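You operate a simulated robot arm through the tools that you are given. There is no shell and no other tool.

Carry out the task below with a simulated two-armed robot. There is one attempt and no reset: what you move stays moved.

TASK
Change the flow pump's disc for the size on the job card.
Fine: switch the pump off before you unlock; lock the new disc in, then switch on again; the old disc goes into the empty holder; LOCK all the way; leave the FLOW knob and the third disc alone.

The check looks at the end state, three seconds after you hand in, the way a careful person would. Anything else that was tipped, shoved, dropped, spilled or broken makes it a failure.

THE ROBOT
Two 7-joint arms with fingered hands on one trunk that stands fixed in place. Base frame: the origin is at the foot of the trunk, x ahead of it, y to its left, z up. Lengths are in mm, angles in rad, forces in N, time in s.
The left shoulder is at [79, 125, 1117], the right one opposite. With the tool pointing down near the work surface each hand reaches from about 460 to 820 mm from the base axis, measured 20 degrees to its own side. Payload 3.6 kg a hand.
The tool frame of a hand sits at the grasp point between the pads (the TCP): z along the fingers, y along the line on which they close. The tips reach 30 mm beyond it. The gripper opens to 104 mm; its body begins 35 mm behind the TCP. The gripper is a hand of 4 fingers: y runs from the thumb to the fingers, the wrist lies at [-15, -104, -178] in the tool frame, and closing takes about 1.5 s.
Orientation is that of the tool frame in the base frame, as a unit quaternion [x, y, z, w]. With the fingers straight down and the wrist toward the robot, the tool's x, y and z point along [0, 1, 0], [1, 0, 0] and [0, 0, -1] of the base frame.

THE INTERFACE
- The arms move only by the tool drive_tool. It takes "left_moves", "right_moves" or both (then of equal length, played together; a hand with none holds still); each is a list of rows, each an object of numbers (a shift or turn left out is 0, a gripper value left out holds the last): "grip": the gripper command, from -1 (shut) to 1 (fully open), values between in proportion; "dx", "dy", "dz": the shift along the tool's x, y, z in units of 100 mm (1.0 is 100 mm); "ax", "ay", "az": the turn, a rotation vector about the tool's x, y, z in units of 90 degrees (1.0 is 90 degrees). In form: [{"grip": .., "dx": .., "dy": .., "dz": .., "ax": .., "ay": .., "az": ..}, ...]. A call has 1 to 20 rows; each row is the pose to reach, as a shift and turn from the pose commanded when the call began, along the tool's axes at that moment. A call with a number of a shift or a turn outside -1 to 1 is refused whole. Each row takes 0.2 s and may step no farther than 50 mm and 0.15 rad from the row before; otherwise, or with a gripper value out of range, the whole call is refused. A pose out of reach is approached as far as the arm can. The call stops where the force on the tool passes 40 N (or 10 N more than at its start, if that is more) or the arm is blocked; 0.2 s more then pass. The fingers move at their own pace (about 72 mm/s each) and stop on an object; they squeeze with about 25 N. The grip force told is the motor's: it shows also when the fingers shut on nothing. Time passes only in rows, and 0.2 s behind the last, so rows that repeat a pose let the fingers close. It gives the time, the measured TCP pose, the force on the tool (base axes), the opening and the grip force at its end, in the units of the frame above (readings bear some noise), with the torque about the TCP (base axes, N m) and any sound that the robot's microphone picked up.
- Cameras (640 x 400 px; columns grow to the right, rows downward): "scene" is now at [171.6, 63.6, 1282]; the picture's right is [0.71, -0.71, 0.00], its down [-0.19, -0.20, -0.96] and it looks along [0.68, 0.68, -0.28] (base axes); focal length 214 px, centre (320, 200). "left" rides on the left gripper at [-61, -92, -130] in its tool frame; the picture's right is [-0.81, -0.27, 0.52], its down [0.53, -0.71, 0.46] and it looks along [0.24, 0.65, 0.72] (tool axes); focal length 275 px, centre (320, 200). "right" rides on the right gripper at [61, -92, -130] in its tool frame; the picture's right is [-0.81, 0.27, -0.52], its down [-0.53, -0.71, 0.46] and it looks along [-0.24, 0.65, 0.72] (tool axes); focal length 275 px, centre (320, 200). There is no depth. A picture from a camera that has moved, and an enlarged one, comes with that camera's place and axes in the base frame and with its lens.
- grab_frame(camera): a new picture of that camera. The clock stands still meanwhile.
- raise_lower(by): moves the trunk up (or, below 0, down) by that many mm; the arms and the scene camera ride with it, the base frame stays. It gives what a move gives, with no picture.
- set_grasp(shape, hand): the hand has 4 fingers and takes this shape, open, in about a second: jaw (thumb against the fingers, like two jaws); tri (thumb and two fingers); tip (a fingertip pinch); poke (one finger out to press); point (the index stretched); flat (the hand flat); cup (the hand cupped); fist (a fist). The gripper value then closes the fingers along that shape, each until it touches; the sizes above hold for jaw. It gives what a move gives, with no picture.
- turn_head(pan, tilt): turns the head with the scene camera to pan (to the left, within 1.396 rad either way) and tilt (down, from -0.506 to 1.204), counted from straight ahead of the robot (the tilt from the chest, where the trunk bows). It gives what a move gives.
- zoom(camera, box): a new picture of the part [left, top, right, bottom] of that camera's present view, enlarged. The clock stands still meanwhile.
- sign_off(): hands the job in; it is judged then, once.

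Places have to be worked out from the pictures, the camera data and where the tool is seen. Open the grippers and draw the arms clear of the work before you hand the job in, unless the task says otherwise.

The tools are called after "Call:" by a JSON object that holds its "api" and its "payload". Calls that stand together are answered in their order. drive_tool: Moves the arms, as the interface text tells. Its arguments: {"type":"object","properties":{"left_moves":{"type":"array"},"right_moves":{"type":"array"}},"required":[]} The other tools are called the same way: raise_lower (by) moves the trunk up or down; set_grasp (shape, hand) gives the hand a shape; turn_head (pan, tilt) turns the head that bears the scene camera; grab_frame (camera) takes a picture; zoom (camera, box) takes an enlarged picture of a part of a camera's view; sign_off () hands the job in.

At the start:

```text
t: 0.0
left_ee_pos: [244.6, 342.2, 1267.7]
left_ee_rot: [0.707, 0.708, 0.0, 0.001]
left_ft_force: [-1.0, -0.1, 0.4]
left_wrist_torque: [0.0, 0.0, 0.0]
left_opening: 103.7
left_grasp_force: 0.0
left_shape: jaw
right_ee_pos: [482.3, 51.9, 1231.8]
right_ee_rot: [0.707, 0.707, 0.0, 0.0]
right_ft_force: [-0.3, -1.2, -0.7]
right_wrist_torque: [0.0, 0.02, 0.01]
right_opening: 103.6
right_grasp_force: 0.1
right_shape: jaw
trunk travel left (down, up): [-350.0, 186.0]
head pan, tilt (commanded): [0.787, 0.279]
```

scene: 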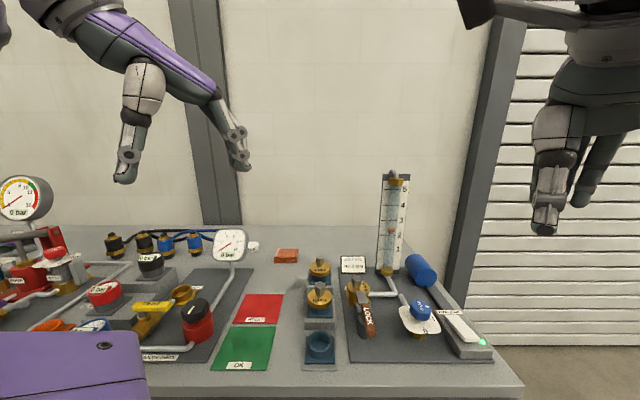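
right: 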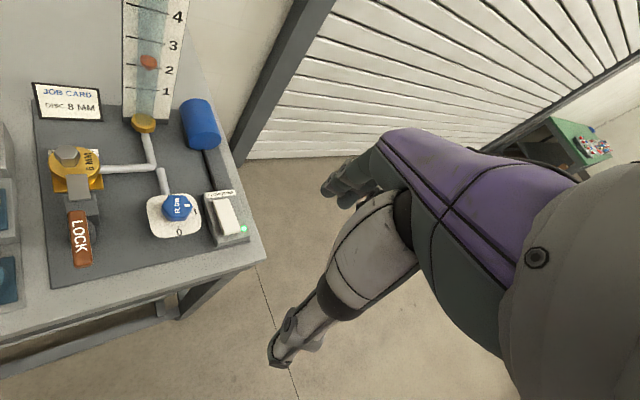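
left: 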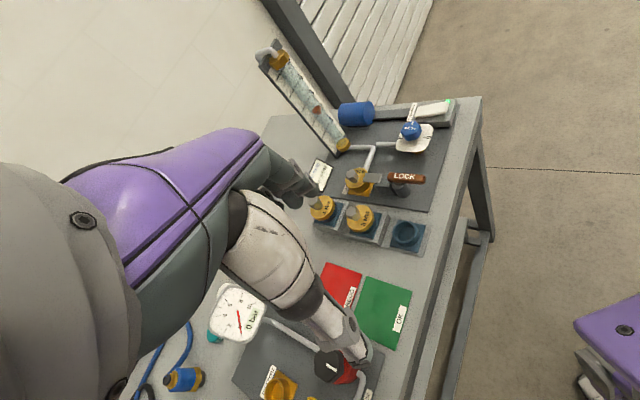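

The pictures show the flow pump at the right end of the bench, with the job card reading "DISC 8 MM". I zoom in on the card, the pump and the holders to read the details.

Call:
{"api": "zoom", "payload": {"camera": "scene", "box": [280, 160, 520, 380]}}

Call:
{"api": "zoom", "payload": {"camera": "right", "box": [0, 60, 280, 300]}}

Call:
{"api": "zoom", "payload": {"camera": "left", "box": [280, 80, 480, 260]}}

```text
1.82 times, centred on (400, 270) of scene
camera zoom: at [171.6, 63.6, 1282.0], right [0.71, -0.71, 0.0], down [-0.19, -0.2, -0.96], along [0.68, 0.68, -0.28], focal length 390 px, centre (174, 73)
```

zoom: 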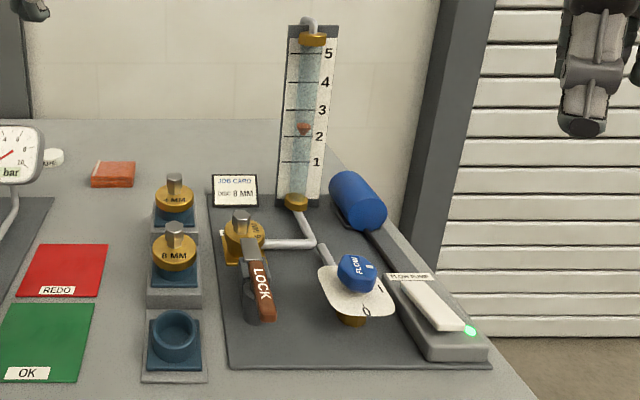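

```text
1.67 times, centred on (140, 180) of right
camera zoom: at [390.1, 110.7, 1362.5], right [0.27, -0.81, 0.52], down [-0.71, -0.53, -0.46], along [0.65, -0.24, -0.72], focal length 459 px, centre (620, 233)
```

zoom: 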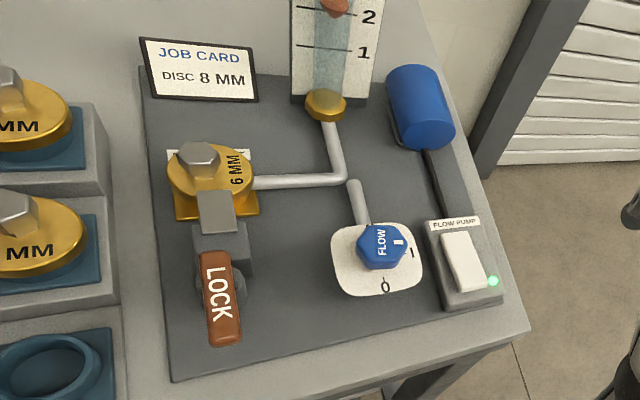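

```text
2.22 times, centred on (380, 170) of left
camera zoom: at [152.7, 280.0, 1398.0], right [-0.27, -0.81, -0.52], down [-0.71, 0.53, -0.46], along [0.65, 0.24, -0.72], focal length 612 px, centre (187, 267)
```

zoom: 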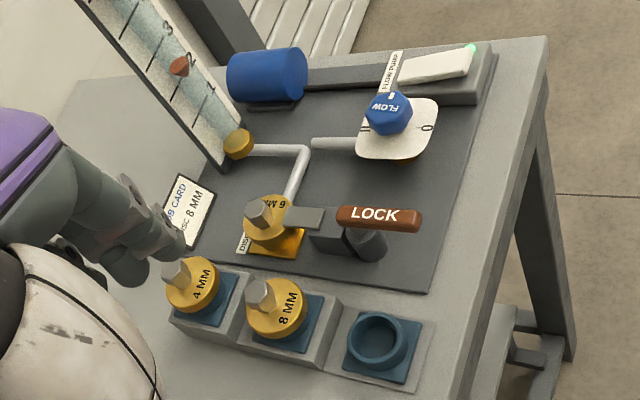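

The card asks for the 8 MM disc. The pump holds the 6 MM disc, the 4 and 8 MM discs sit in holders, and the front holder is empty. I triangulate the pump disc at about [597, 340, 884] and the switch at about [651, 110, 891]. I turn the head to look straight at the work.

Call:
{"api": "turn_head", "payload": {"pan": 0.45, "tilt": 0.75}}

Call:
{"api": "grab_frame", "payload": {"camera": "scene"}}

```text
t: 0.9
left_ee_pos: [244.4, 342.1, 1267.5]
left_ee_rot: [0.707, 0.708, -0.001, 0.001]
left_ft_force: [0.0, 0.2, 0.4]
left_wrist_torque: [0.02, 0.0, -0.03]
left_opening: 103.7
left_grasp_force: 0.2
left_shape: jaw
right_ee_pos: [481.4, 51.0, 1232.8]
right_ee_rot: [0.707, 0.707, 0.0, 0.0]
right_ft_force: [-0.1, -0.6, 0.1]
right_wrist_torque: [-0.01, -0.01, -0.03]
right_opening: 103.4
right_grasp_force: 0.0
right_shape: jaw
trunk travel left (down, up): [-350.0, 186.0]
head pan, tilt (commanded): [0.45, 0.75]
```

```text
taken
camera scene: at [180.2, 33.6, 1239.8], right [0.44, -0.9, 0.0], down [-0.61, -0.3, -0.73], along [0.66, 0.32, -0.68], focal length 214 px, centre (320, 200)
```

scene: 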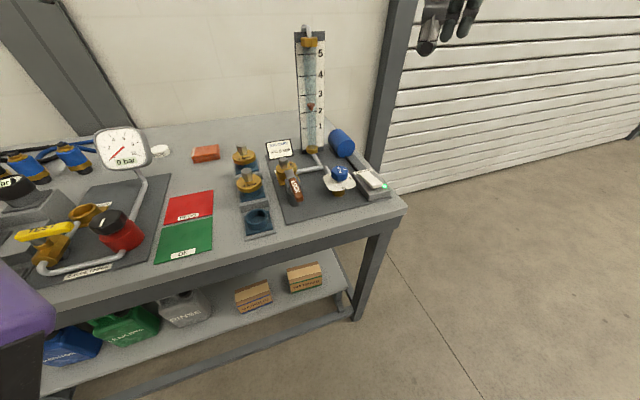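

Call:
{"api": "zoom", "payload": {"camera": "scene", "box": [225, 130, 405, 243]}}

```text
3.54 times, centred on (315, 186) of scene
camera zoom: at [180.2, 33.6, 1239.8], right [0.44, -0.9, 0.0], down [-0.61, -0.3, -0.73], along [0.66, 0.32, -0.68], focal length 759 px, centre (338, 248)
```

zoom: 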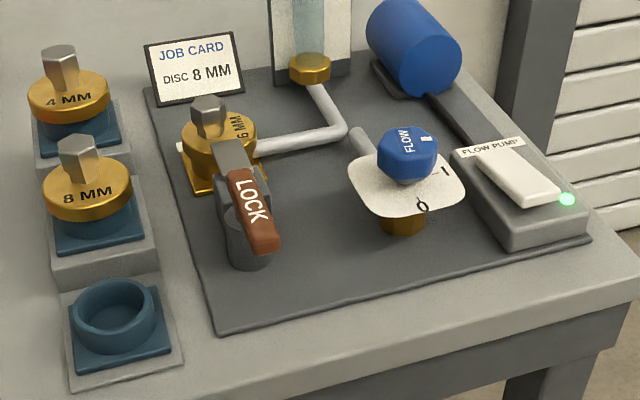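

The bench turns out to be yawed about 45° from the base frame, with the holder row and lever running along (0.71, 0.71). I zoom closely on the clamp lever and the switch to understand how they work.

Call:
{"api": "zoom", "payload": {"camera": "right", "box": [30, 130, 130, 280]}}

Call:
{"api": "zoom", "payload": {"camera": "right", "box": [190, 175, 260, 255]}}

Call:
{"api": "zoom", "payload": {"camera": "left", "box": [335, 150, 435, 220]}}

Call:
{"api": "zoom", "payload": {"camera": "left", "box": [390, 90, 470, 160]}}

Call:
{"api": "zoom", "payload": {"camera": "scene", "box": [265, 145, 325, 215]}}

Call:
{"api": "zoom", "payload": {"camera": "scene", "box": [340, 155, 400, 205]}}

```text
2.67 times, centred on (80, 205) of right
camera zoom: at [390.1, 110.7, 1362.5], right [0.27, -0.81, 0.52], down [-0.71, -0.53, -0.46], along [0.65, -0.24, -0.72], focal length 734 px, centre (960, 187)
```

zoom: 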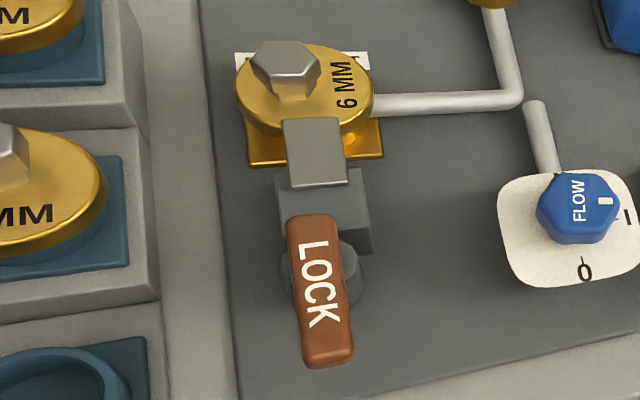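

```text
5.00 times, centred on (225, 215) of right
camera zoom: at [390.1, 110.7, 1362.5], right [0.27, -0.81, 0.52], down [-0.71, -0.53, -0.46], along [0.65, -0.24, -0.72], focal length 1376 px, centre (795, 125)
```

zoom: 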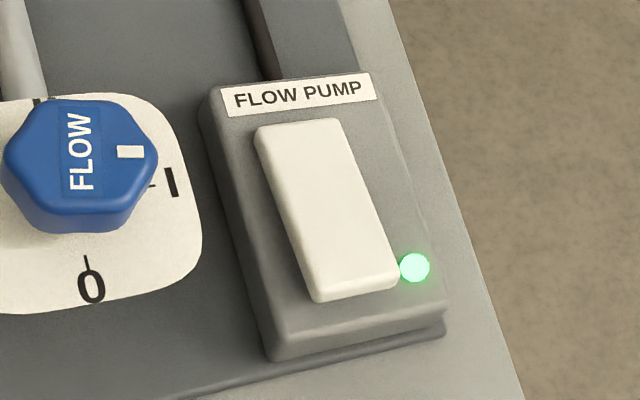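

```text
5.71 times, centred on (385, 185) of left
camera zoom: at [152.6, 280.0, 1398.0], right [-0.27, -0.81, -0.52], down [-0.71, 0.53, -0.46], along [0.65, 0.24, -0.72], focal length 1573 px, centre (-51, 286)
```

zoom: 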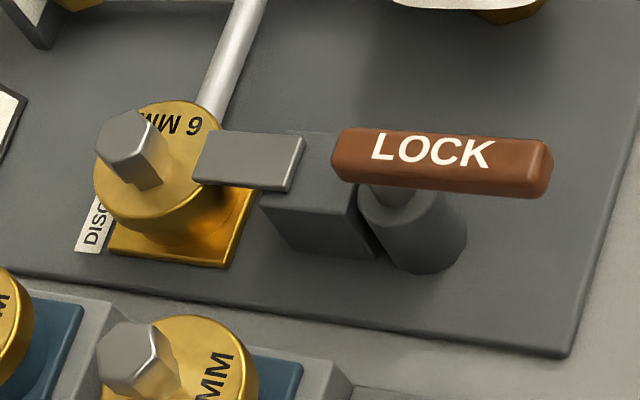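

```text
5.71 times, centred on (430, 125) of left
camera zoom: at [152.6, 280.0, 1398.0], right [-0.27, -0.81, -0.52], down [-0.71, 0.53, -0.46], along [0.65, 0.24, -0.72], focal length 1573 px, centre (-309, 629)
```

zoom: 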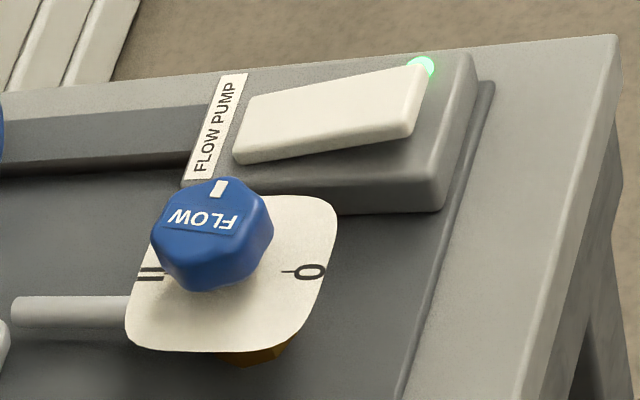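

```text
5.71 times, centred on (295, 180) of scene
camera zoom: at [180.2, 33.6, 1239.8], right [0.44, -0.9, 0.0], down [-0.61, -0.3, -0.73], along [0.66, 0.32, -0.68], focal length 1226 px, centre (463, 314)
```

zoom: 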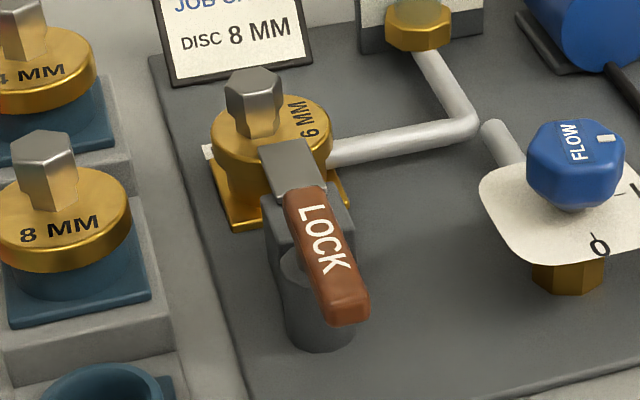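

```text
8.00 times, centred on (370, 180) of scene
camera zoom: at [180.2, 33.6, 1239.8], right [0.44, -0.9, 0.0], down [-0.61, -0.3, -0.73], along [0.66, 0.32, -0.68], focal length 1716 px, centre (-80, 360)
```

zoom: 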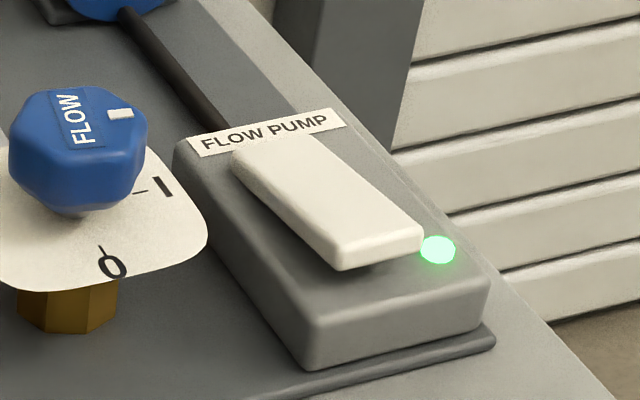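

The rocker's near end (by the green lamp) stands raised, so the pump is ON and pressing that near end should switch it off. I turn the right hand about 45° so it lines up with the bench, and give it the poke shape to see where the fingertip is.

Call:
{"api": "drive_tool", "payload": {"right_moves": [{"az": -0.083, "dy": 0.05}, {"az": -0.166, "dy": 0.1}, {"az": -0.25, "dy": 0.15}, {"az": -0.333, "dy": 0.2}, {"az": -0.416, "dy": 0.25}, {"az": -0.5, "dy": 0.3}]}}

Call:
{"api": "set_grasp", "payload": {"hand": "right", "shape": "poke"}}

Call:
{"api": "grab_frame", "payload": {"camera": "right"}}

Call:
{"api": "grab_frame", "payload": {"camera": "scene"}}

```text
t: 2.3
left_ee_pos: [243.9, 341.1, 1268.0]
left_ee_rot: [0.707, 0.707, 0.0, 0.001]
left_ft_force: [0.0, 0.7, 0.3]
left_wrist_torque: [-0.03, 0.0, -0.02]
left_opening: 103.6
left_grasp_force: 0.0
left_shape: jaw
right_ee_pos: [511.9, 52.6, 1232.6]
right_ee_rot: [0.381, 0.925, 0.001, 0.0]
right_ft_force: [0.0, -0.5, 0.2]
right_wrist_torque: [-0.01, 0.03, 0.02]
right_opening: 103.7
right_grasp_force: 0.1
right_shape: jaw
trunk travel left (down, up): [-350.0, 186.0]
head pan, tilt (commanded): [0.45, 0.75]
```

```text
t: 3.2
left_ee_pos: [244.6, 342.2, 1266.4]
left_ee_rot: [0.707, 0.707, -0.001, 0.001]
left_ft_force: [0.5, 0.4, 0.3]
left_wrist_torque: [0.02, -0.02, -0.01]
left_opening: 103.8
left_grasp_force: 0.0
left_shape: jaw
right_ee_pos: [511.6, 50.8, 1230.6]
right_ee_rot: [0.383, 0.924, 0.0, 0.0]
right_ft_force: [-0.4, 0.2, -0.3]
right_wrist_torque: [0.01, 0.0, 0.03]
right_opening: 0.0
right_grasp_force: 0.1
right_shape: poke
trunk travel left (down, up): [-350.0, 186.0]
head pan, tilt (commanded): [0.45, 0.75]
```

```text
taken
camera right: at [403.3, 28.0, 1362.5], right [0.77, -0.38, 0.52], down [-0.13, -0.88, -0.46], along [0.63, 0.28, -0.72], focal length 275 px, centre (320, 200)
```

right: 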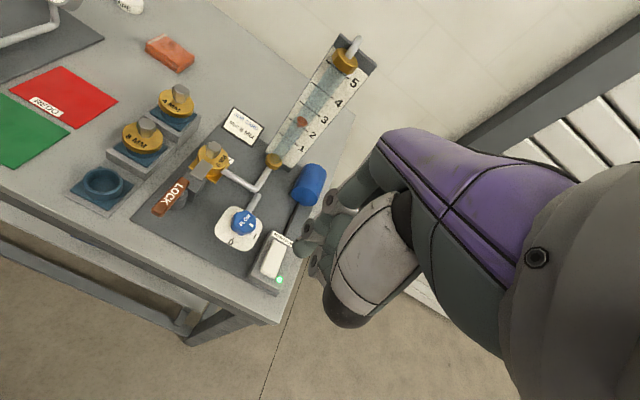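

```text
taken
camera scene: at [180.2, 33.6, 1239.7], right [0.44, -0.9, 0.0], down [-0.61, -0.3, -0.73], along [0.66, 0.32, -0.68], focal length 214 px, centre (320, 200)
```

scene: 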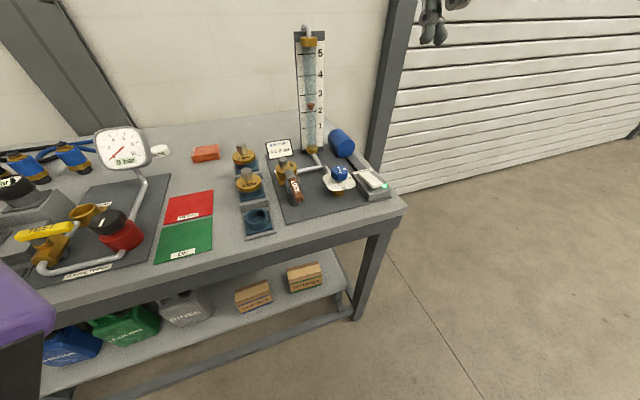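

The right camera now shows the fingers around (320, 240). I zoom in on the hand to find which fingertip sticks out in the poke shape.

Call:
{"api": "zoom", "payload": {"camera": "right", "box": [270, 160, 430, 330]}}

Call:
{"api": "zoom", "payload": {"camera": "scene", "box": [390, 0, 510, 75]}}

Call:
{"api": "zoom", "payload": {"camera": "right", "box": [60, 80, 320, 300]}}

```text
2.35 times, centred on (350, 245) of right
camera zoom: at [403.3, 28.0, 1362.5], right [0.77, -0.38, 0.52], down [-0.13, -0.88, -0.46], along [0.63, 0.28, -0.72], focal length 648 px, centre (249, 94)
```

zoom: 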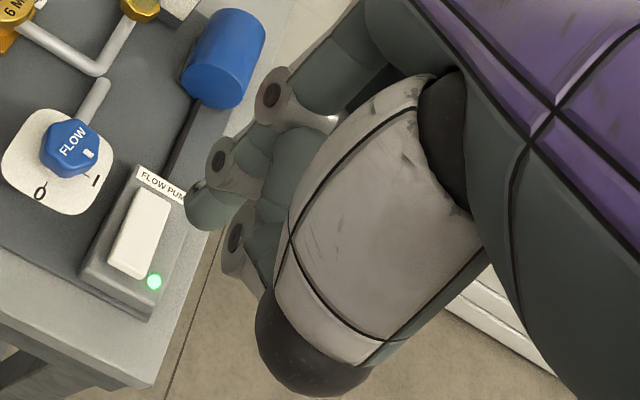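

```text
5.33 times, centred on (450, 38) of scene
camera zoom: at [180.2, 33.6, 1239.7], right [0.44, -0.9, 0.0], down [-0.61, -0.3, -0.73], along [0.66, 0.32, -0.68], focal length 1144 px, centre (-373, 1067)
```

zoom: 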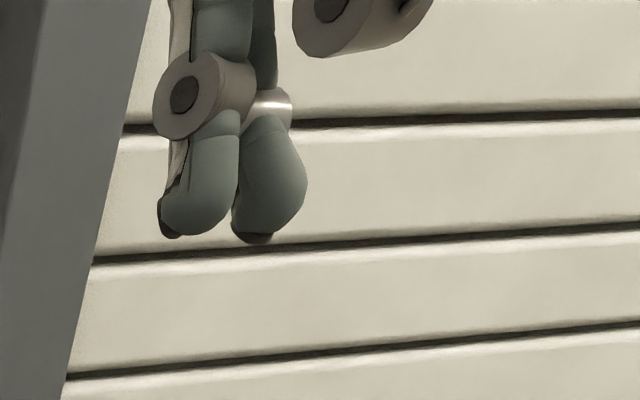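

```text
1.82 times, centred on (190, 190) of right
camera zoom: at [403.3, 28.0, 1362.5], right [0.77, -0.38, 0.52], down [-0.13, -0.88, -0.46], along [0.63, 0.28, -0.72], focal length 500 px, centre (556, 218)
```

zoom: 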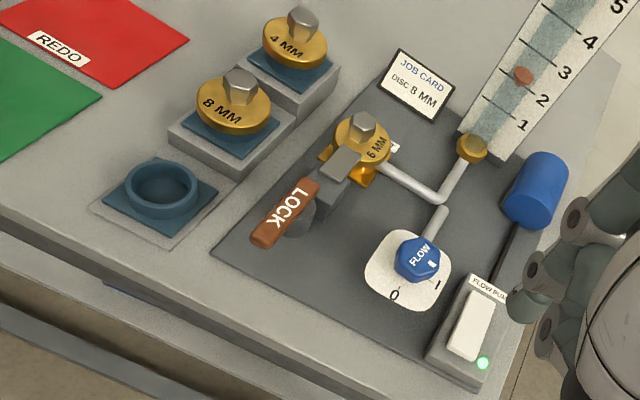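

I need a clearer look at the poke finger, so I turn the head straight toward the right hand.

Call:
{"api": "turn_head", "payload": {"pan": 0.1, "tilt": 0.1}}

Call:
{"api": "grab_frame", "payload": {"camera": "scene"}}

Call:
{"api": "zoom", "payload": {"camera": "scene", "box": [240, 100, 440, 260]}}

```text
t: 4.2
left_ee_pos: [245.2, 342.2, 1266.6]
left_ee_rot: [0.707, 0.707, -0.001, 0.0]
left_ft_force: [0.0, -0.8, 0.1]
left_wrist_torque: [0.0, -0.01, 0.01]
left_opening: 103.6
left_grasp_force: 0.2
left_shape: jaw
right_ee_pos: [512.1, 52.4, 1232.6]
right_ee_rot: [0.383, 0.924, 0.0, 0.0]
right_ft_force: [0.1, -1.2, 0.5]
right_wrist_torque: [0.0, -0.01, -0.05]
right_opening: 0.0
right_grasp_force: 0.0
right_shape: poke
trunk travel left (down, up): [-350.0, 186.0]
head pan, tilt (commanded): [0.099, 0.099]
```

```text
taken
camera scene: at [197.2, 6.7, 1298.7], right [0.1, -0.99, 0.0], down [-0.1, -0.01, -0.99], along [0.99, 0.1, -0.1], focal length 214 px, centre (320, 200)
```

scene: 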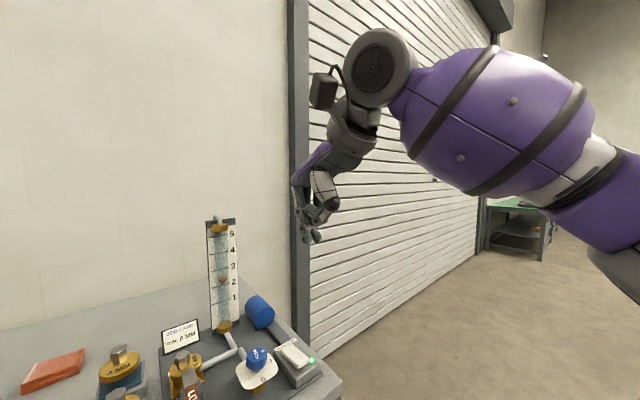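

```text
2.50 times, centred on (340, 180) of scene
camera zoom: at [197.2, 6.7, 1298.7], right [0.1, -0.99, 0.0], down [-0.1, -0.01, -0.99], along [0.99, 0.1, -0.1], focal length 536 px, centre (270, 250)
```

zoom: 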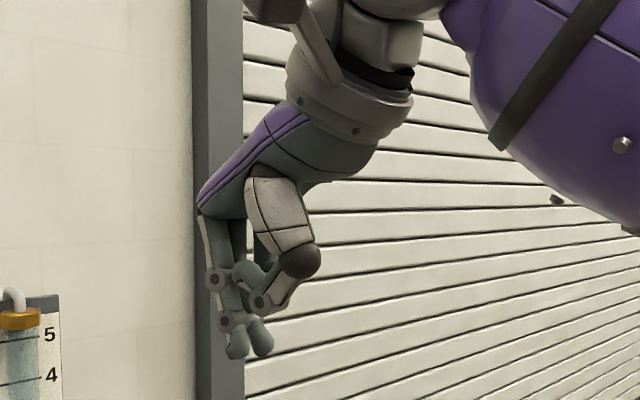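

Call:
{"api": "zoom", "payload": {"camera": "scene", "box": [285, 170, 365, 250]}}

Call:
{"api": "zoom", "payload": {"camera": "right", "box": [290, 170, 370, 290]}}

Call:
{"api": "zoom", "payload": {"camera": "left", "box": [280, 0, 640, 200]}}

```text
5.00 times, centred on (325, 210) of scene
camera zoom: at [197.2, 6.7, 1298.7], right [0.1, -0.99, 0.0], down [-0.1, -0.01, -0.99], along [0.99, 0.1, -0.1], focal length 1072 px, centre (295, 150)
```

zoom: 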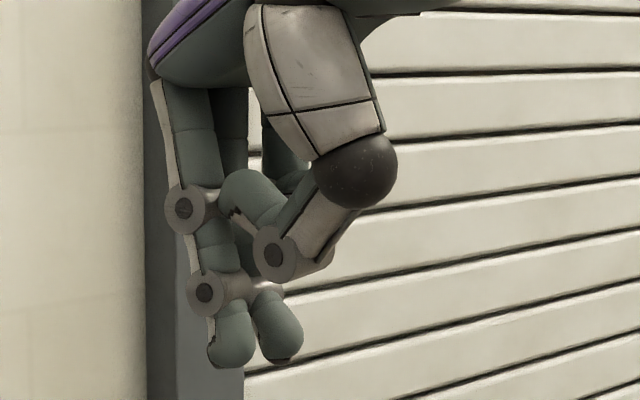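

```text
3.33 times, centred on (330, 230) of right
camera zoom: at [403.4, 28.0, 1362.5], right [0.77, -0.38, 0.52], down [-0.13, -0.88, -0.46], along [0.63, 0.28, -0.72], focal length 918 px, centre (287, 100)
```

zoom: 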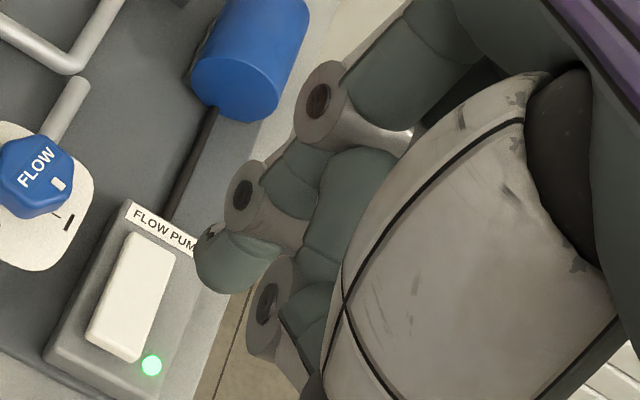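

```text
1.78 times, centred on (460, 100) of left
camera zoom: at [152.7, 280.0, 1398.0], right [-0.27, -0.81, -0.52], down [-0.71, 0.53, -0.46], along [0.65, 0.24, -0.72], focal length 489 px, centre (71, 378)
```

zoom: 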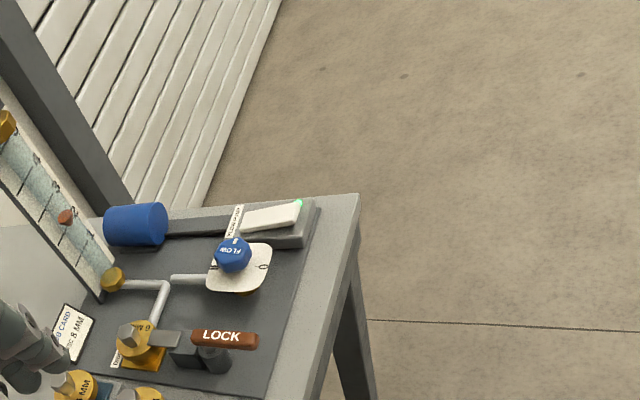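

The poke shape puts the fingertip close to the tool axis, about 25–30 mm beyond the TCP. I now carry the right hand over the near end of the rocker, aiming for TCP about [639, 97, 1020] first and staying high.

Call:
{"api": "drive_tool", "payload": {"right_moves": [{"dx": -0.14, "dy": 0.24, "dz": 0.24}, {"dx": -0.29, "dy": 0.48, "dz": 0.48}, {"dx": -0.43, "dy": 0.72, "dz": 0.72}, {"dx": -0.576, "dy": 0.96, "dz": 0.96}, {"dx": -0.576, "dy": 0.96, "dz": 0.96}]}}

Call:
{"api": "turn_head", "payload": {"pan": 0.3, "tilt": 0.6}}

Call:
{"api": "grab_frame", "payload": {"camera": "scene"}}

Call:
{"api": "grab_frame", "payload": {"camera": "right"}}

```text
t: 5.4
left_ee_pos: [244.4, 341.6, 1267.8]
left_ee_rot: [0.707, 0.707, 0.001, 0.002]
left_ft_force: [-0.9, 0.1, -0.2]
left_wrist_torque: [-0.02, 0.02, 0.0]
left_opening: 103.8
left_grasp_force: 0.0
left_shape: jaw
right_ee_pos: [621.7, 77.5, 1137.0]
right_ee_rot: [0.383, 0.924, 0.0, 0.001]
right_ft_force: [-0.6, 0.5, -0.4]
right_wrist_torque: [-0.03, -0.01, 0.0]
right_opening: 0.0
right_grasp_force: 0.0
right_shape: poke
trunk travel left (down, up): [-350.0, 186.0]
head pan, tilt (commanded): [0.099, 0.099]
```

```text
t: 6.4
left_ee_pos: [244.3, 342.2, 1267.4]
left_ee_rot: [0.707, 0.707, 0.0, 0.001]
left_ft_force: [-0.9, -0.5, 0.5]
left_wrist_torque: [0.02, 0.0, -0.02]
left_opening: 103.5
left_grasp_force: 0.0
left_shape: jaw
right_ee_pos: [619.7, 79.0, 1138.0]
right_ee_rot: [0.382, 0.924, 0.0, 0.0]
right_ft_force: [0.1, 0.4, -0.4]
right_wrist_torque: [-0.02, 0.0, 0.01]
right_opening: 0.0
right_grasp_force: 0.0
right_shape: poke
trunk travel left (down, up): [-350.0, 186.0]
head pan, tilt (commanded): [0.3, 0.6]
```

```text
taken
camera scene: at [190.1, 23.6, 1252.6], right [0.3, -0.96, 0.0], down [-0.54, -0.17, -0.83], along [0.79, 0.24, -0.56], focal length 214 px, centre (320, 200)
```

scene: 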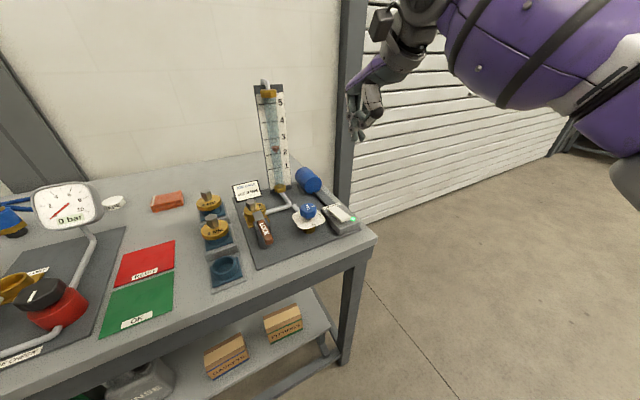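

```text
taken
camera right: at [512.7, 54.1, 1266.4], right [0.77, -0.38, 0.52], down [-0.13, -0.88, -0.46], along [0.63, 0.28, -0.72], focal length 275 px, centre (320, 200)
```

right: 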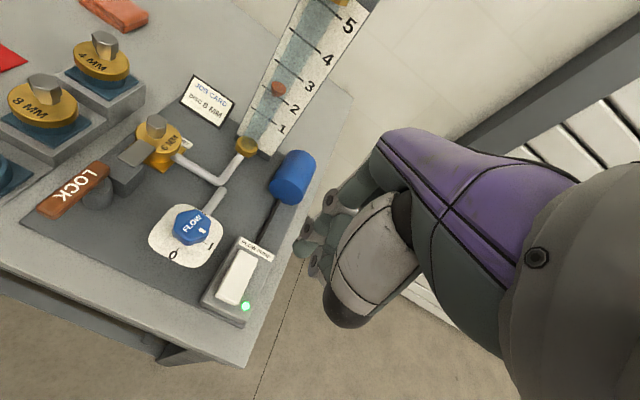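

I take a closer look at the switch from this nearer camera pose to refine its position.

Call:
{"api": "zoom", "payload": {"camera": "right", "box": [190, 220, 290, 330]}}

Call:
{"api": "zoom", "payload": {"camera": "scene", "box": [280, 160, 380, 260]}}

Call:
{"api": "zoom", "payload": {"camera": "right", "box": [20, 90, 220, 250]}}

```text
3.64 times, centred on (240, 275) of right
camera zoom: at [512.7, 54.1, 1266.4], right [0.77, -0.38, 0.52], down [-0.13, -0.88, -0.46], along [0.63, 0.28, -0.72], focal length 1001 px, centre (611, -73)
```

zoom: 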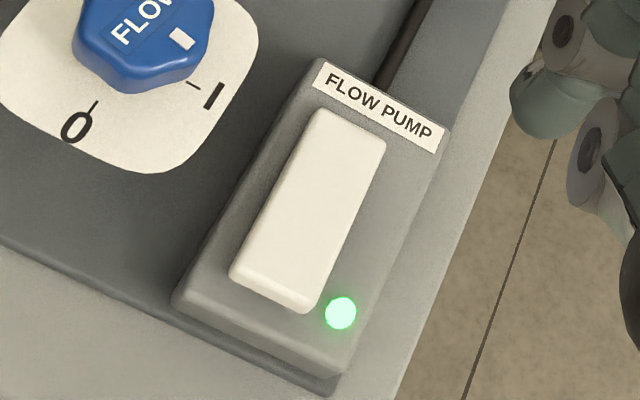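

```text
4.00 times, centred on (330, 210) of scene
camera zoom: at [190.1, 23.6, 1252.6], right [0.3, -0.96, 0.0], down [-0.54, -0.17, -0.83], along [0.79, 0.24, -0.56], focal length 858 px, centre (280, 160)
```

zoom: 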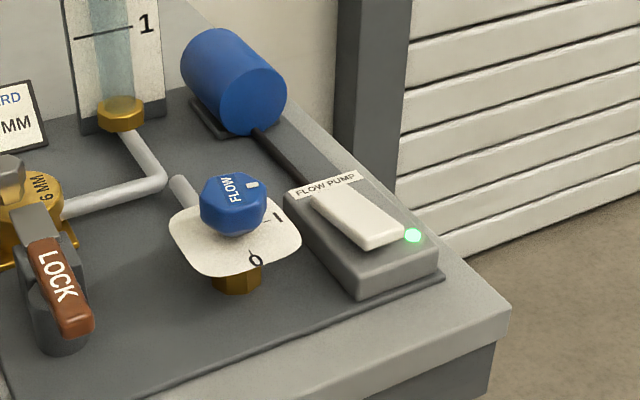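

```text
2.50 times, centred on (120, 170) of right
camera zoom: at [512.7, 54.1, 1266.4], right [0.77, -0.38, 0.52], down [-0.13, -0.88, -0.46], along [0.63, 0.28, -0.72], focal length 688 px, centre (820, 275)
```

zoom: 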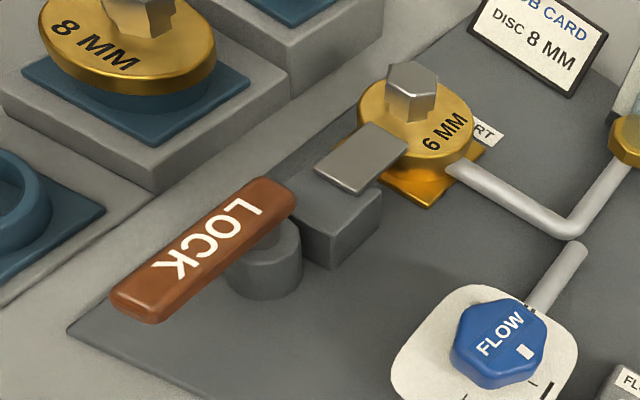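

The refined switch position is: near end about [629, 88, 891] and far end about [679, 140, 879]. I lower the right hand over a point 12 mm in from the near end, stopping well above it.

Call:
{"api": "drive_tool", "payload": {"right_moves": [{"dy": 0.08, "dz": 0.33}, {"dy": 0.16, "dz": 0.66}, {"dy": 0.23, "dz": 1.0}, {"dy": 0.23, "dz": 1.0}]}}

Call:
{"api": "drive_tool", "payload": {"right_moves": [{"dz": 0.25}, {"dz": 0.5}, {"dz": 0.7}, {"dz": 0.7}]}}

Call:
{"api": "zoom", "payload": {"camera": "scene", "box": [290, 120, 410, 240]}}

Call:
{"api": "grab_frame", "payload": {"camera": "right"}}

Call:
{"api": "zoom", "payload": {"camera": "left", "box": [380, 70, 480, 160]}}

```text
t: 7.4
left_ee_pos: [244.9, 342.5, 1267.9]
left_ee_rot: [0.707, 0.707, 0.001, 0.001]
left_ft_force: [0.5, 0.2, -0.3]
left_wrist_torque: [0.02, 0.02, -0.03]
left_opening: 103.6
left_grasp_force: 0.1
left_shape: jaw
right_ee_pos: [636.6, 94.3, 1035.1]
right_ee_rot: [0.383, 0.924, 0.0, -0.001]
right_ft_force: [0.0, 0.3, -0.4]
right_wrist_torque: [0.0, 0.0, -0.02]
right_opening: 0.0
right_grasp_force: 0.1
right_shape: poke
trunk travel left (down, up): [-350.0, 186.0]
head pan, tilt (commanded): [0.3, 0.6]
```

```text
t: 8.4
left_ee_pos: [245.0, 342.6, 1268.4]
left_ee_rot: [0.707, 0.707, 0.0, 0.001]
left_ft_force: [-0.4, 0.5, -1.1]
left_wrist_torque: [-0.01, -0.01, 0.02]
left_opening: 103.7
left_grasp_force: 0.0
left_shape: jaw
right_ee_pos: [636.6, 95.0, 965.1]
right_ee_rot: [0.382, 0.924, 0.0, 0.0]
right_ft_force: [0.2, -0.6, 0.2]
right_wrist_torque: [0.0, 0.02, -0.03]
right_opening: 0.1
right_grasp_force: 0.0
right_shape: poke
trunk travel left (down, up): [-350.0, 186.0]
head pan, tilt (commanded): [0.3, 0.6]
```

```text
3.33 times, centred on (350, 180) of scene
camera zoom: at [189.9, 23.6, 1252.6], right [0.3, -0.96, 0.0], down [-0.54, -0.17, -0.83], along [0.79, 0.24, -0.56], focal length 715 px, centre (220, 267)
```

zoom: 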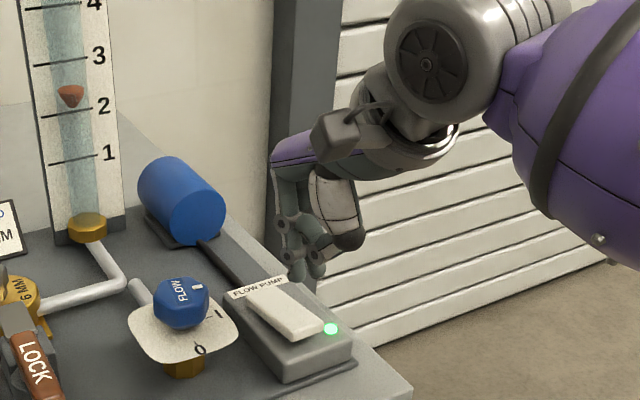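

```text
taken
camera right: at [529.0, 70.8, 1096.1], right [0.77, -0.38, 0.52], down [-0.13, -0.88, -0.46], along [0.63, 0.28, -0.72], focal length 275 px, centre (320, 200)
```

right: 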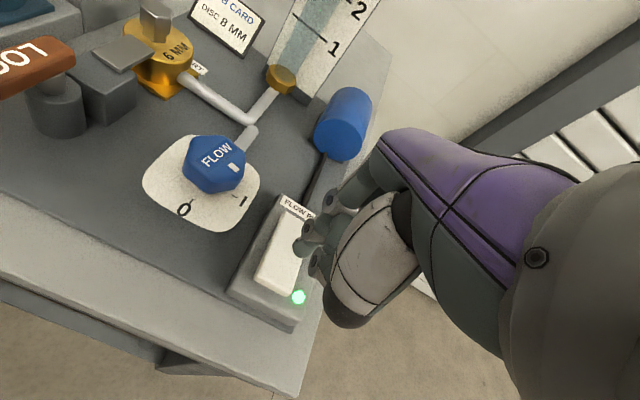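

```text
4.44 times, centred on (430, 115) of left
camera zoom: at [152.5, 280.0, 1398.1], right [-0.27, -0.81, -0.52], down [-0.71, 0.53, -0.46], along [0.65, 0.24, -0.72], focal length 1224 px, centre (-169, 578)
```

zoom: 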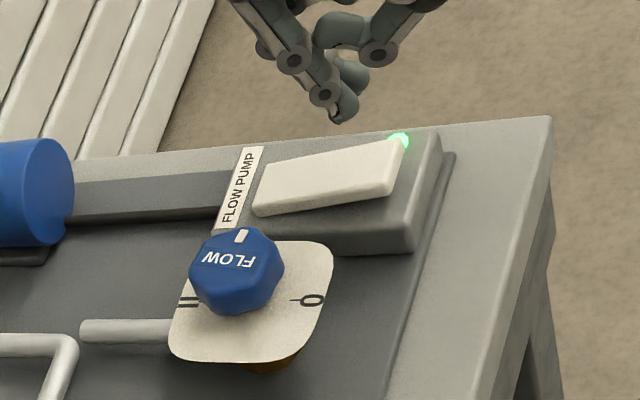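

I triangulate the fingertip at [641, 98, 933], which is about 15 mm in from the near edge and 45 mm above the rocker. I lower it and press slowly, listening for a click.

Call:
{"api": "drive_tool", "payload": {"right_moves": [{"dz": 0.2}, {"dz": 0.36}, {"dz": 0.4}, {"dz": 0.43}, {"dz": 0.46}, {"dz": 0.49}, {"dz": 0.52}, {"dz": 0.54}]}}

Call:
{"api": "zoom", "payload": {"camera": "left", "box": [380, 70, 480, 160]}}

```text
t: 10.2
left_ee_pos: [243.0, 342.6, 1267.0]
left_ee_rot: [0.707, 0.707, 0.001, 0.0]
left_ft_force: [0.8, 0.0, -0.4]
left_wrist_torque: [0.01, 0.04, -0.01]
left_opening: 103.6
left_grasp_force: 0.0
left_shape: jaw
right_ee_pos: [638.4, 96.5, 922.5]
right_ee_rot: [0.383, 0.924, 0.01, 0.004]
right_ft_force: [-5.7, -1.7, 15.1]
right_wrist_torque: [0.1, 0.18, 0.03]
right_opening: 0.0
right_grasp_force: 0.1
right_shape: poke
trunk travel left (down, up): [-350.0, 186.0]
head pan, tilt (commanded): [0.3, 0.6]
stopped in row 8 (right hand): the force on the tool passed its limit at 41 N (the readings are from after the stop); the commanded pose is now the measured one
```

```text
4.44 times, centred on (430, 115) of left
camera zoom: at [151.6, 279.6, 1398.0], right [-0.27, -0.81, -0.52], down [-0.71, 0.53, -0.46], along [0.65, 0.24, -0.72], focal length 1224 px, centre (-169, 578)
```

zoom: 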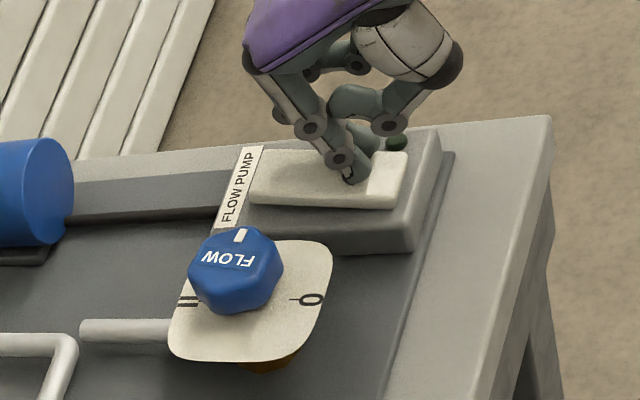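

The lamp now looks dark and the rocker's near end is down. I lift the finger and check that it stays that way.

Call:
{"api": "drive_tool", "payload": {"right_moves": [{"dz": -0.3}, {"dz": -0.6}, {"dz": -0.9}, {"dz": -0.9}]}}

Call:
{"api": "zoom", "payload": {"camera": "left", "box": [380, 70, 480, 160]}}

Call:
{"api": "grab_frame", "payload": {"camera": "right"}}

Call:
{"api": "grab_frame", "payload": {"camera": "scene"}}

```text
t: 11.2
left_ee_pos: [244.3, 341.2, 1267.1]
left_ee_rot: [0.707, 0.707, -0.001, 0.001]
left_ft_force: [-0.5, 0.0, 0.0]
left_wrist_torque: [0.0, 0.0, 0.02]
left_opening: 103.7
left_grasp_force: 0.1
left_shape: jaw
right_ee_pos: [637.8, 93.9, 1007.6]
right_ee_rot: [0.382, 0.924, 0.006, 0.004]
right_ft_force: [-0.7, -0.6, -0.4]
right_wrist_torque: [0.02, -0.03, 0.0]
right_opening: 0.2
right_grasp_force: 0.1
right_shape: poke
trunk travel left (down, up): [-350.0, 186.0]
head pan, tilt (commanded): [0.3, 0.6]
```

```text
4.44 times, centred on (430, 115) of left
camera zoom: at [152.8, 279.9, 1398.0], right [-0.27, -0.81, -0.52], down [-0.71, 0.53, -0.46], along [0.65, 0.24, -0.72], focal length 1224 px, centre (-169, 578)
```

zoom: 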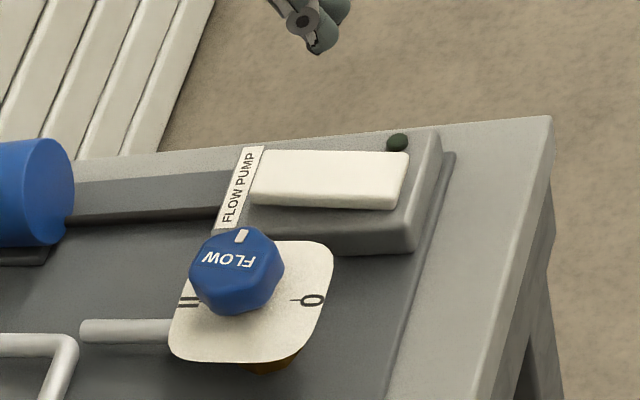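

```text
taken
camera right: at [528.5, 69.3, 1138.4], right [0.76, -0.38, 0.52], down [-0.12, -0.88, -0.47], along [0.64, 0.29, -0.71], focal length 275 px, centre (320, 200)
```

right: 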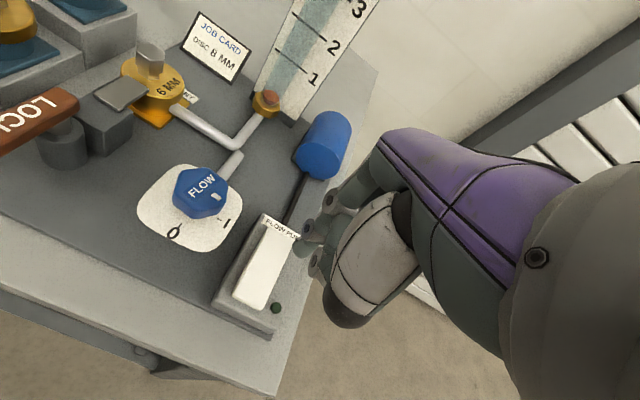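

```text
taken
camera scene: at [190.2, 23.6, 1252.5], right [0.3, -0.96, 0.0], down [-0.54, -0.17, -0.82], along [0.79, 0.24, -0.57], focal length 214 px, centre (320, 200)
```

scene: 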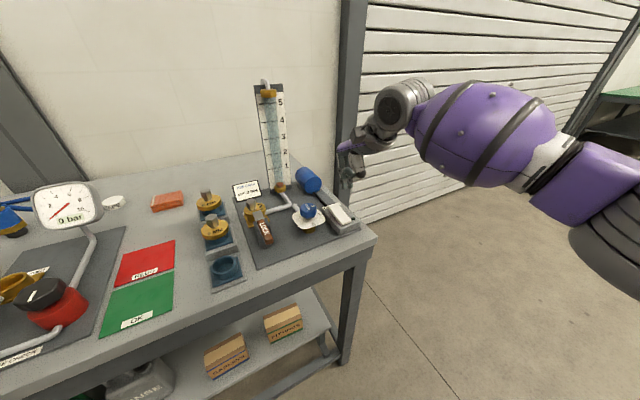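

The pump is off: the lamp is dark, the rocker is tipped the other way and the float has dropped. I draw the right hand back to use its camera as an observer, and set the left hand to poke and line it up with the bench.

Call:
{"api": "drive_tool", "payload": {"right_moves": [{"dx": 0.1, "dy": -0.2, "dz": -0.25}, {"dx": 0.2, "dy": -0.4, "dz": -0.5}, {"dx": 0.3, "dy": -0.6, "dz": -0.75}, {"dx": 0.4, "dy": -0.8, "dz": -1.0}, {"dx": 0.5, "dy": -1.0, "dz": -1.0}, {"dx": 0.5, "dy": -1.0, "dz": -1.0}], "left_moves": [{"az": -0.083, "dy": 0.05}, {"az": -0.166, "dy": 0.1}, {"az": -0.25, "dy": 0.15}, {"az": -0.333, "dy": 0.2}, {"az": -0.416, "dy": 0.25}, {"az": -0.5, "dy": 0.3}]}}

Call:
{"api": "set_grasp", "payload": {"hand": "left", "shape": "poke"}}

Call:
{"api": "turn_head", "payload": {"pan": 0.55, "tilt": 0.75}}

Call:
{"api": "grab_frame", "payload": {"camera": "right"}}

Call:
{"api": "grab_frame", "payload": {"camera": "left"}}

Call:
{"api": "grab_frame", "payload": {"camera": "scene"}}

```text
t: 12.6
left_ee_pos: [275.7, 342.5, 1268.1]
left_ee_rot: [0.381, 0.925, -0.001, 0.0]
left_ft_force: [-0.1, 0.0, 0.6]
left_wrist_torque: [0.0, 0.0, -0.01]
left_opening: 103.8
left_grasp_force: 0.1
left_shape: jaw
right_ee_pos: [530.4, 58.2, 1107.7]
right_ee_rot: [0.383, 0.924, 0.007, 0.004]
right_ft_force: [0.9, 0.6, 0.1]
right_wrist_torque: [0.02, 0.0, 0.0]
right_opening: 0.0
right_grasp_force: 0.0
right_shape: poke
trunk travel left (down, up): [-350.0, 186.0]
head pan, tilt (commanded): [0.3, 0.6]
```

```text
t: 13.5
left_ee_pos: [274.8, 342.4, 1267.7]
left_ee_rot: [0.383, 0.924, 0.0, 0.001]
left_ft_force: [-0.1, -0.3, 0.4]
left_wrist_torque: [-0.02, -0.01, -0.05]
left_opening: 0.0
left_grasp_force: 0.1
left_shape: poke
right_ee_pos: [531.3, 59.5, 1107.0]
right_ee_rot: [0.383, 0.924, 0.007, 0.005]
right_ft_force: [-0.3, -0.2, -0.1]
right_wrist_torque: [0.0, 0.01, -0.01]
right_opening: 0.0
right_grasp_force: 0.0
right_shape: poke
trunk travel left (down, up): [-350.0, 186.0]
head pan, tilt (commanded): [0.3, 0.6]
```

```text
t: 14.2
left_ee_pos: [274.1, 343.0, 1267.3]
left_ee_rot: [0.383, 0.924, 0.0, 0.001]
left_ft_force: [-1.1, -0.3, 0.0]
left_wrist_torque: [-0.02, 0.0, 0.0]
left_opening: 0.0
left_grasp_force: 0.0
left_shape: poke
right_ee_pos: [529.9, 59.2, 1108.2]
right_ee_rot: [0.382, 0.924, 0.007, 0.004]
right_ft_force: [0.6, 0.3, -0.1]
right_wrist_torque: [0.0, 0.02, 0.01]
right_opening: 0.0
right_grasp_force: 0.1
right_shape: poke
trunk travel left (down, up): [-350.0, 186.0]
head pan, tilt (commanded): [0.55, 0.75]
```

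```text
taken
camera right: at [421.2, 34.0, 1235.9], right [0.76, -0.38, 0.52], down [-0.12, -0.88, -0.47], along [0.64, 0.29, -0.71], focal length 275 px, centre (320, 200)
```

right: 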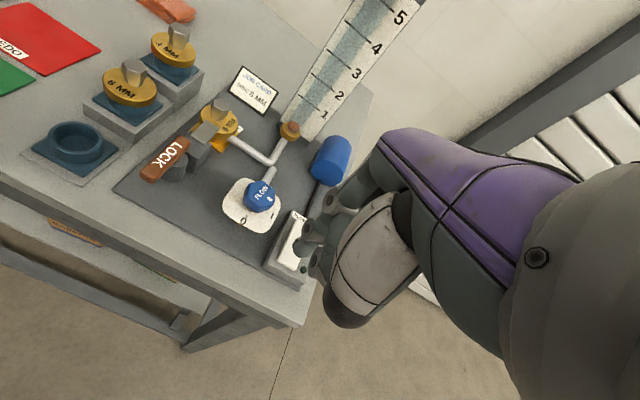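

```text
taken
camera left: at [252.5, 233.5, 1398.3], right [0.38, -0.77, -0.52], down [-0.88, -0.13, -0.46], along [0.28, 0.63, -0.73], focal length 275 px, centre (320, 200)
```

left: 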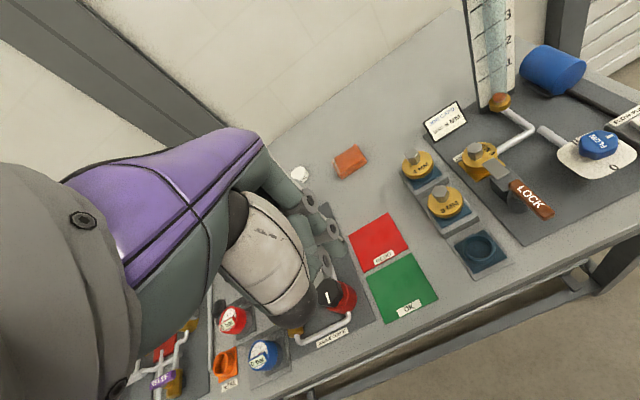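

```text
taken
camera scene: at [176.3, 40.7, 1239.7], right [0.52, -0.85, 0.0], down [-0.58, -0.36, -0.73], along [0.62, 0.38, -0.68], focal length 214 px, centre (320, 200)
```

scene: 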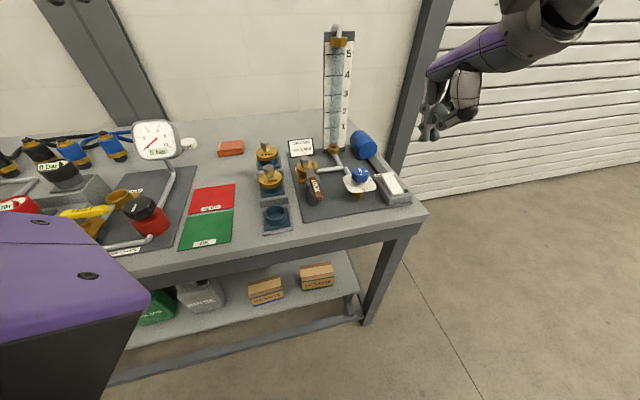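

I take enlarged pictures from all three cameras to triangulate the lever, discs and holders more exactly.

Call:
{"api": "zoom", "payload": {"camera": "right", "box": [20, 20, 260, 200]}}

Call:
{"api": "zoom", "payload": {"camera": "left", "box": [380, 90, 580, 290]}}

Call:
{"api": "zoom", "payload": {"camera": "scene", "box": [240, 130, 350, 240]}}

```text
2.22 times, centred on (140, 110) of right
camera zoom: at [421.2, 34.0, 1235.9], right [0.76, -0.38, 0.52], down [-0.12, -0.88, -0.47], along [0.64, 0.29, -0.71], focal length 612 px, centre (720, 400)
```

zoom: 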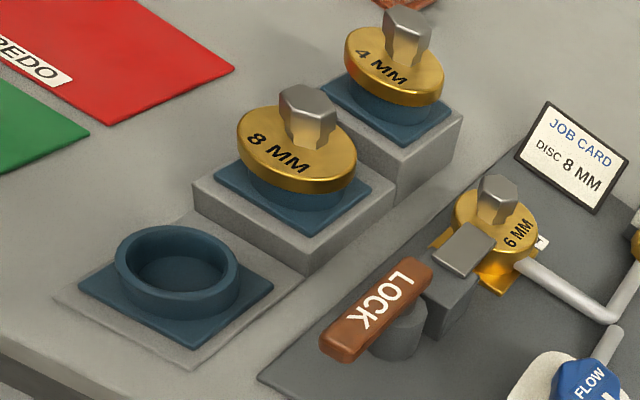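

```text
2.00 times, centred on (480, 190) of left
camera zoom: at [252.5, 233.5, 1398.3], right [0.38, -0.77, -0.52], down [-0.88, -0.13, -0.46], along [0.28, 0.63, -0.73], focal length 551 px, centre (0, 220)
```

zoom: 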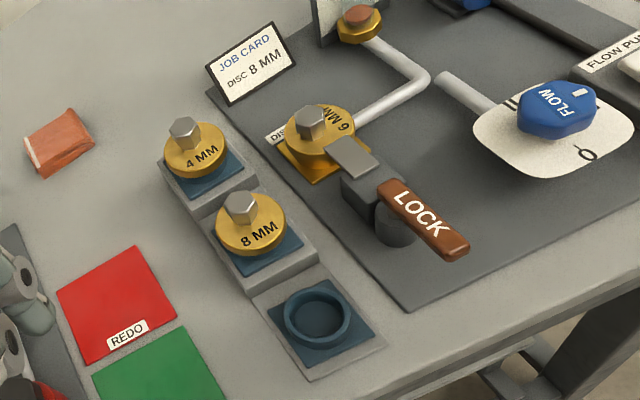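

```text
3.64 times, centred on (295, 185) of scene
camera zoom: at [176.3, 40.7, 1239.7], right [0.52, -0.85, 0.0], down [-0.58, -0.36, -0.73], along [0.62, 0.38, -0.68], focal length 780 px, centre (411, 254)
```

zoom: 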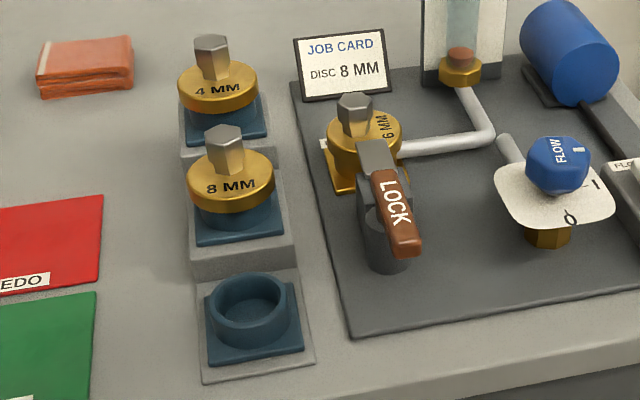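

Call:
{"api": "zoom", "payload": {"camera": "right", "box": [120, 85, 260, 195]}}

Call:
{"api": "zoom", "payload": {"camera": "left", "box": [440, 110, 560, 230]}}

Call:
{"api": "zoom", "payload": {"camera": "scene", "box": [280, 145, 340, 205]}}

```text
3.64 times, centred on (190, 140) of right
camera zoom: at [421.2, 34.0, 1235.9], right [0.76, -0.38, 0.52], down [-0.12, -0.88, -0.47], along [0.64, 0.29, -0.71], focal length 1001 px, centre (793, 418)
```

zoom: 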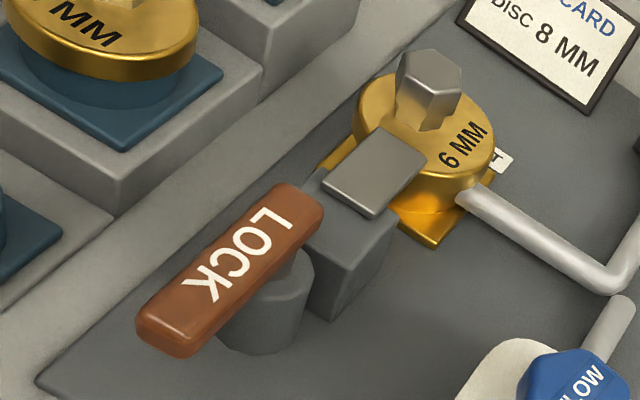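

```text
3.33 times, centred on (500, 170) of left
camera zoom: at [252.5, 233.5, 1398.3], right [0.38, -0.77, -0.52], down [-0.88, -0.13, -0.46], along [0.28, 0.63, -0.73], focal length 918 px, centre (-280, 300)
```

zoom: 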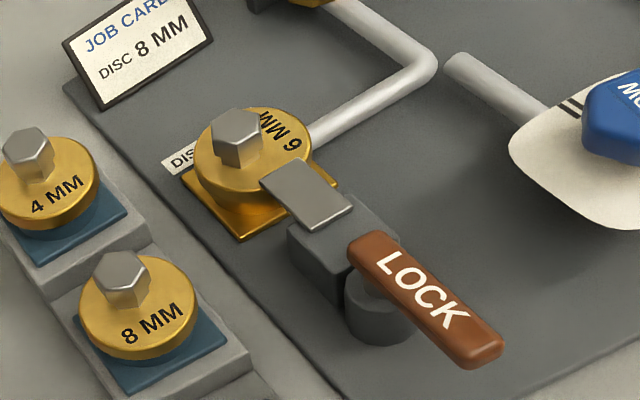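

```text
6.67 times, centred on (310, 175) of scene
camera zoom: at [176.3, 40.7, 1239.7], right [0.52, -0.85, 0.0], down [-0.58, -0.36, -0.73], along [0.62, 0.38, -0.68], focal length 1430 px, centre (387, 367)
```

zoom: 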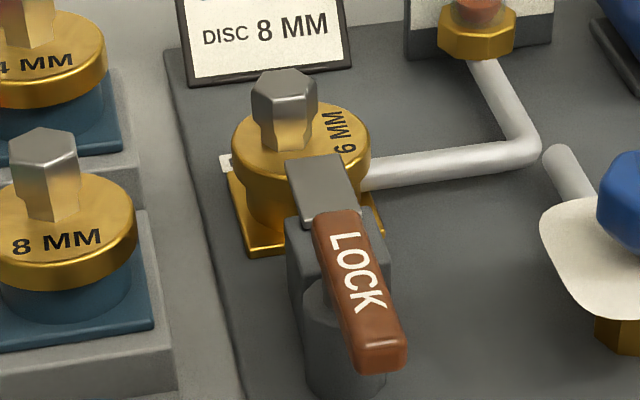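

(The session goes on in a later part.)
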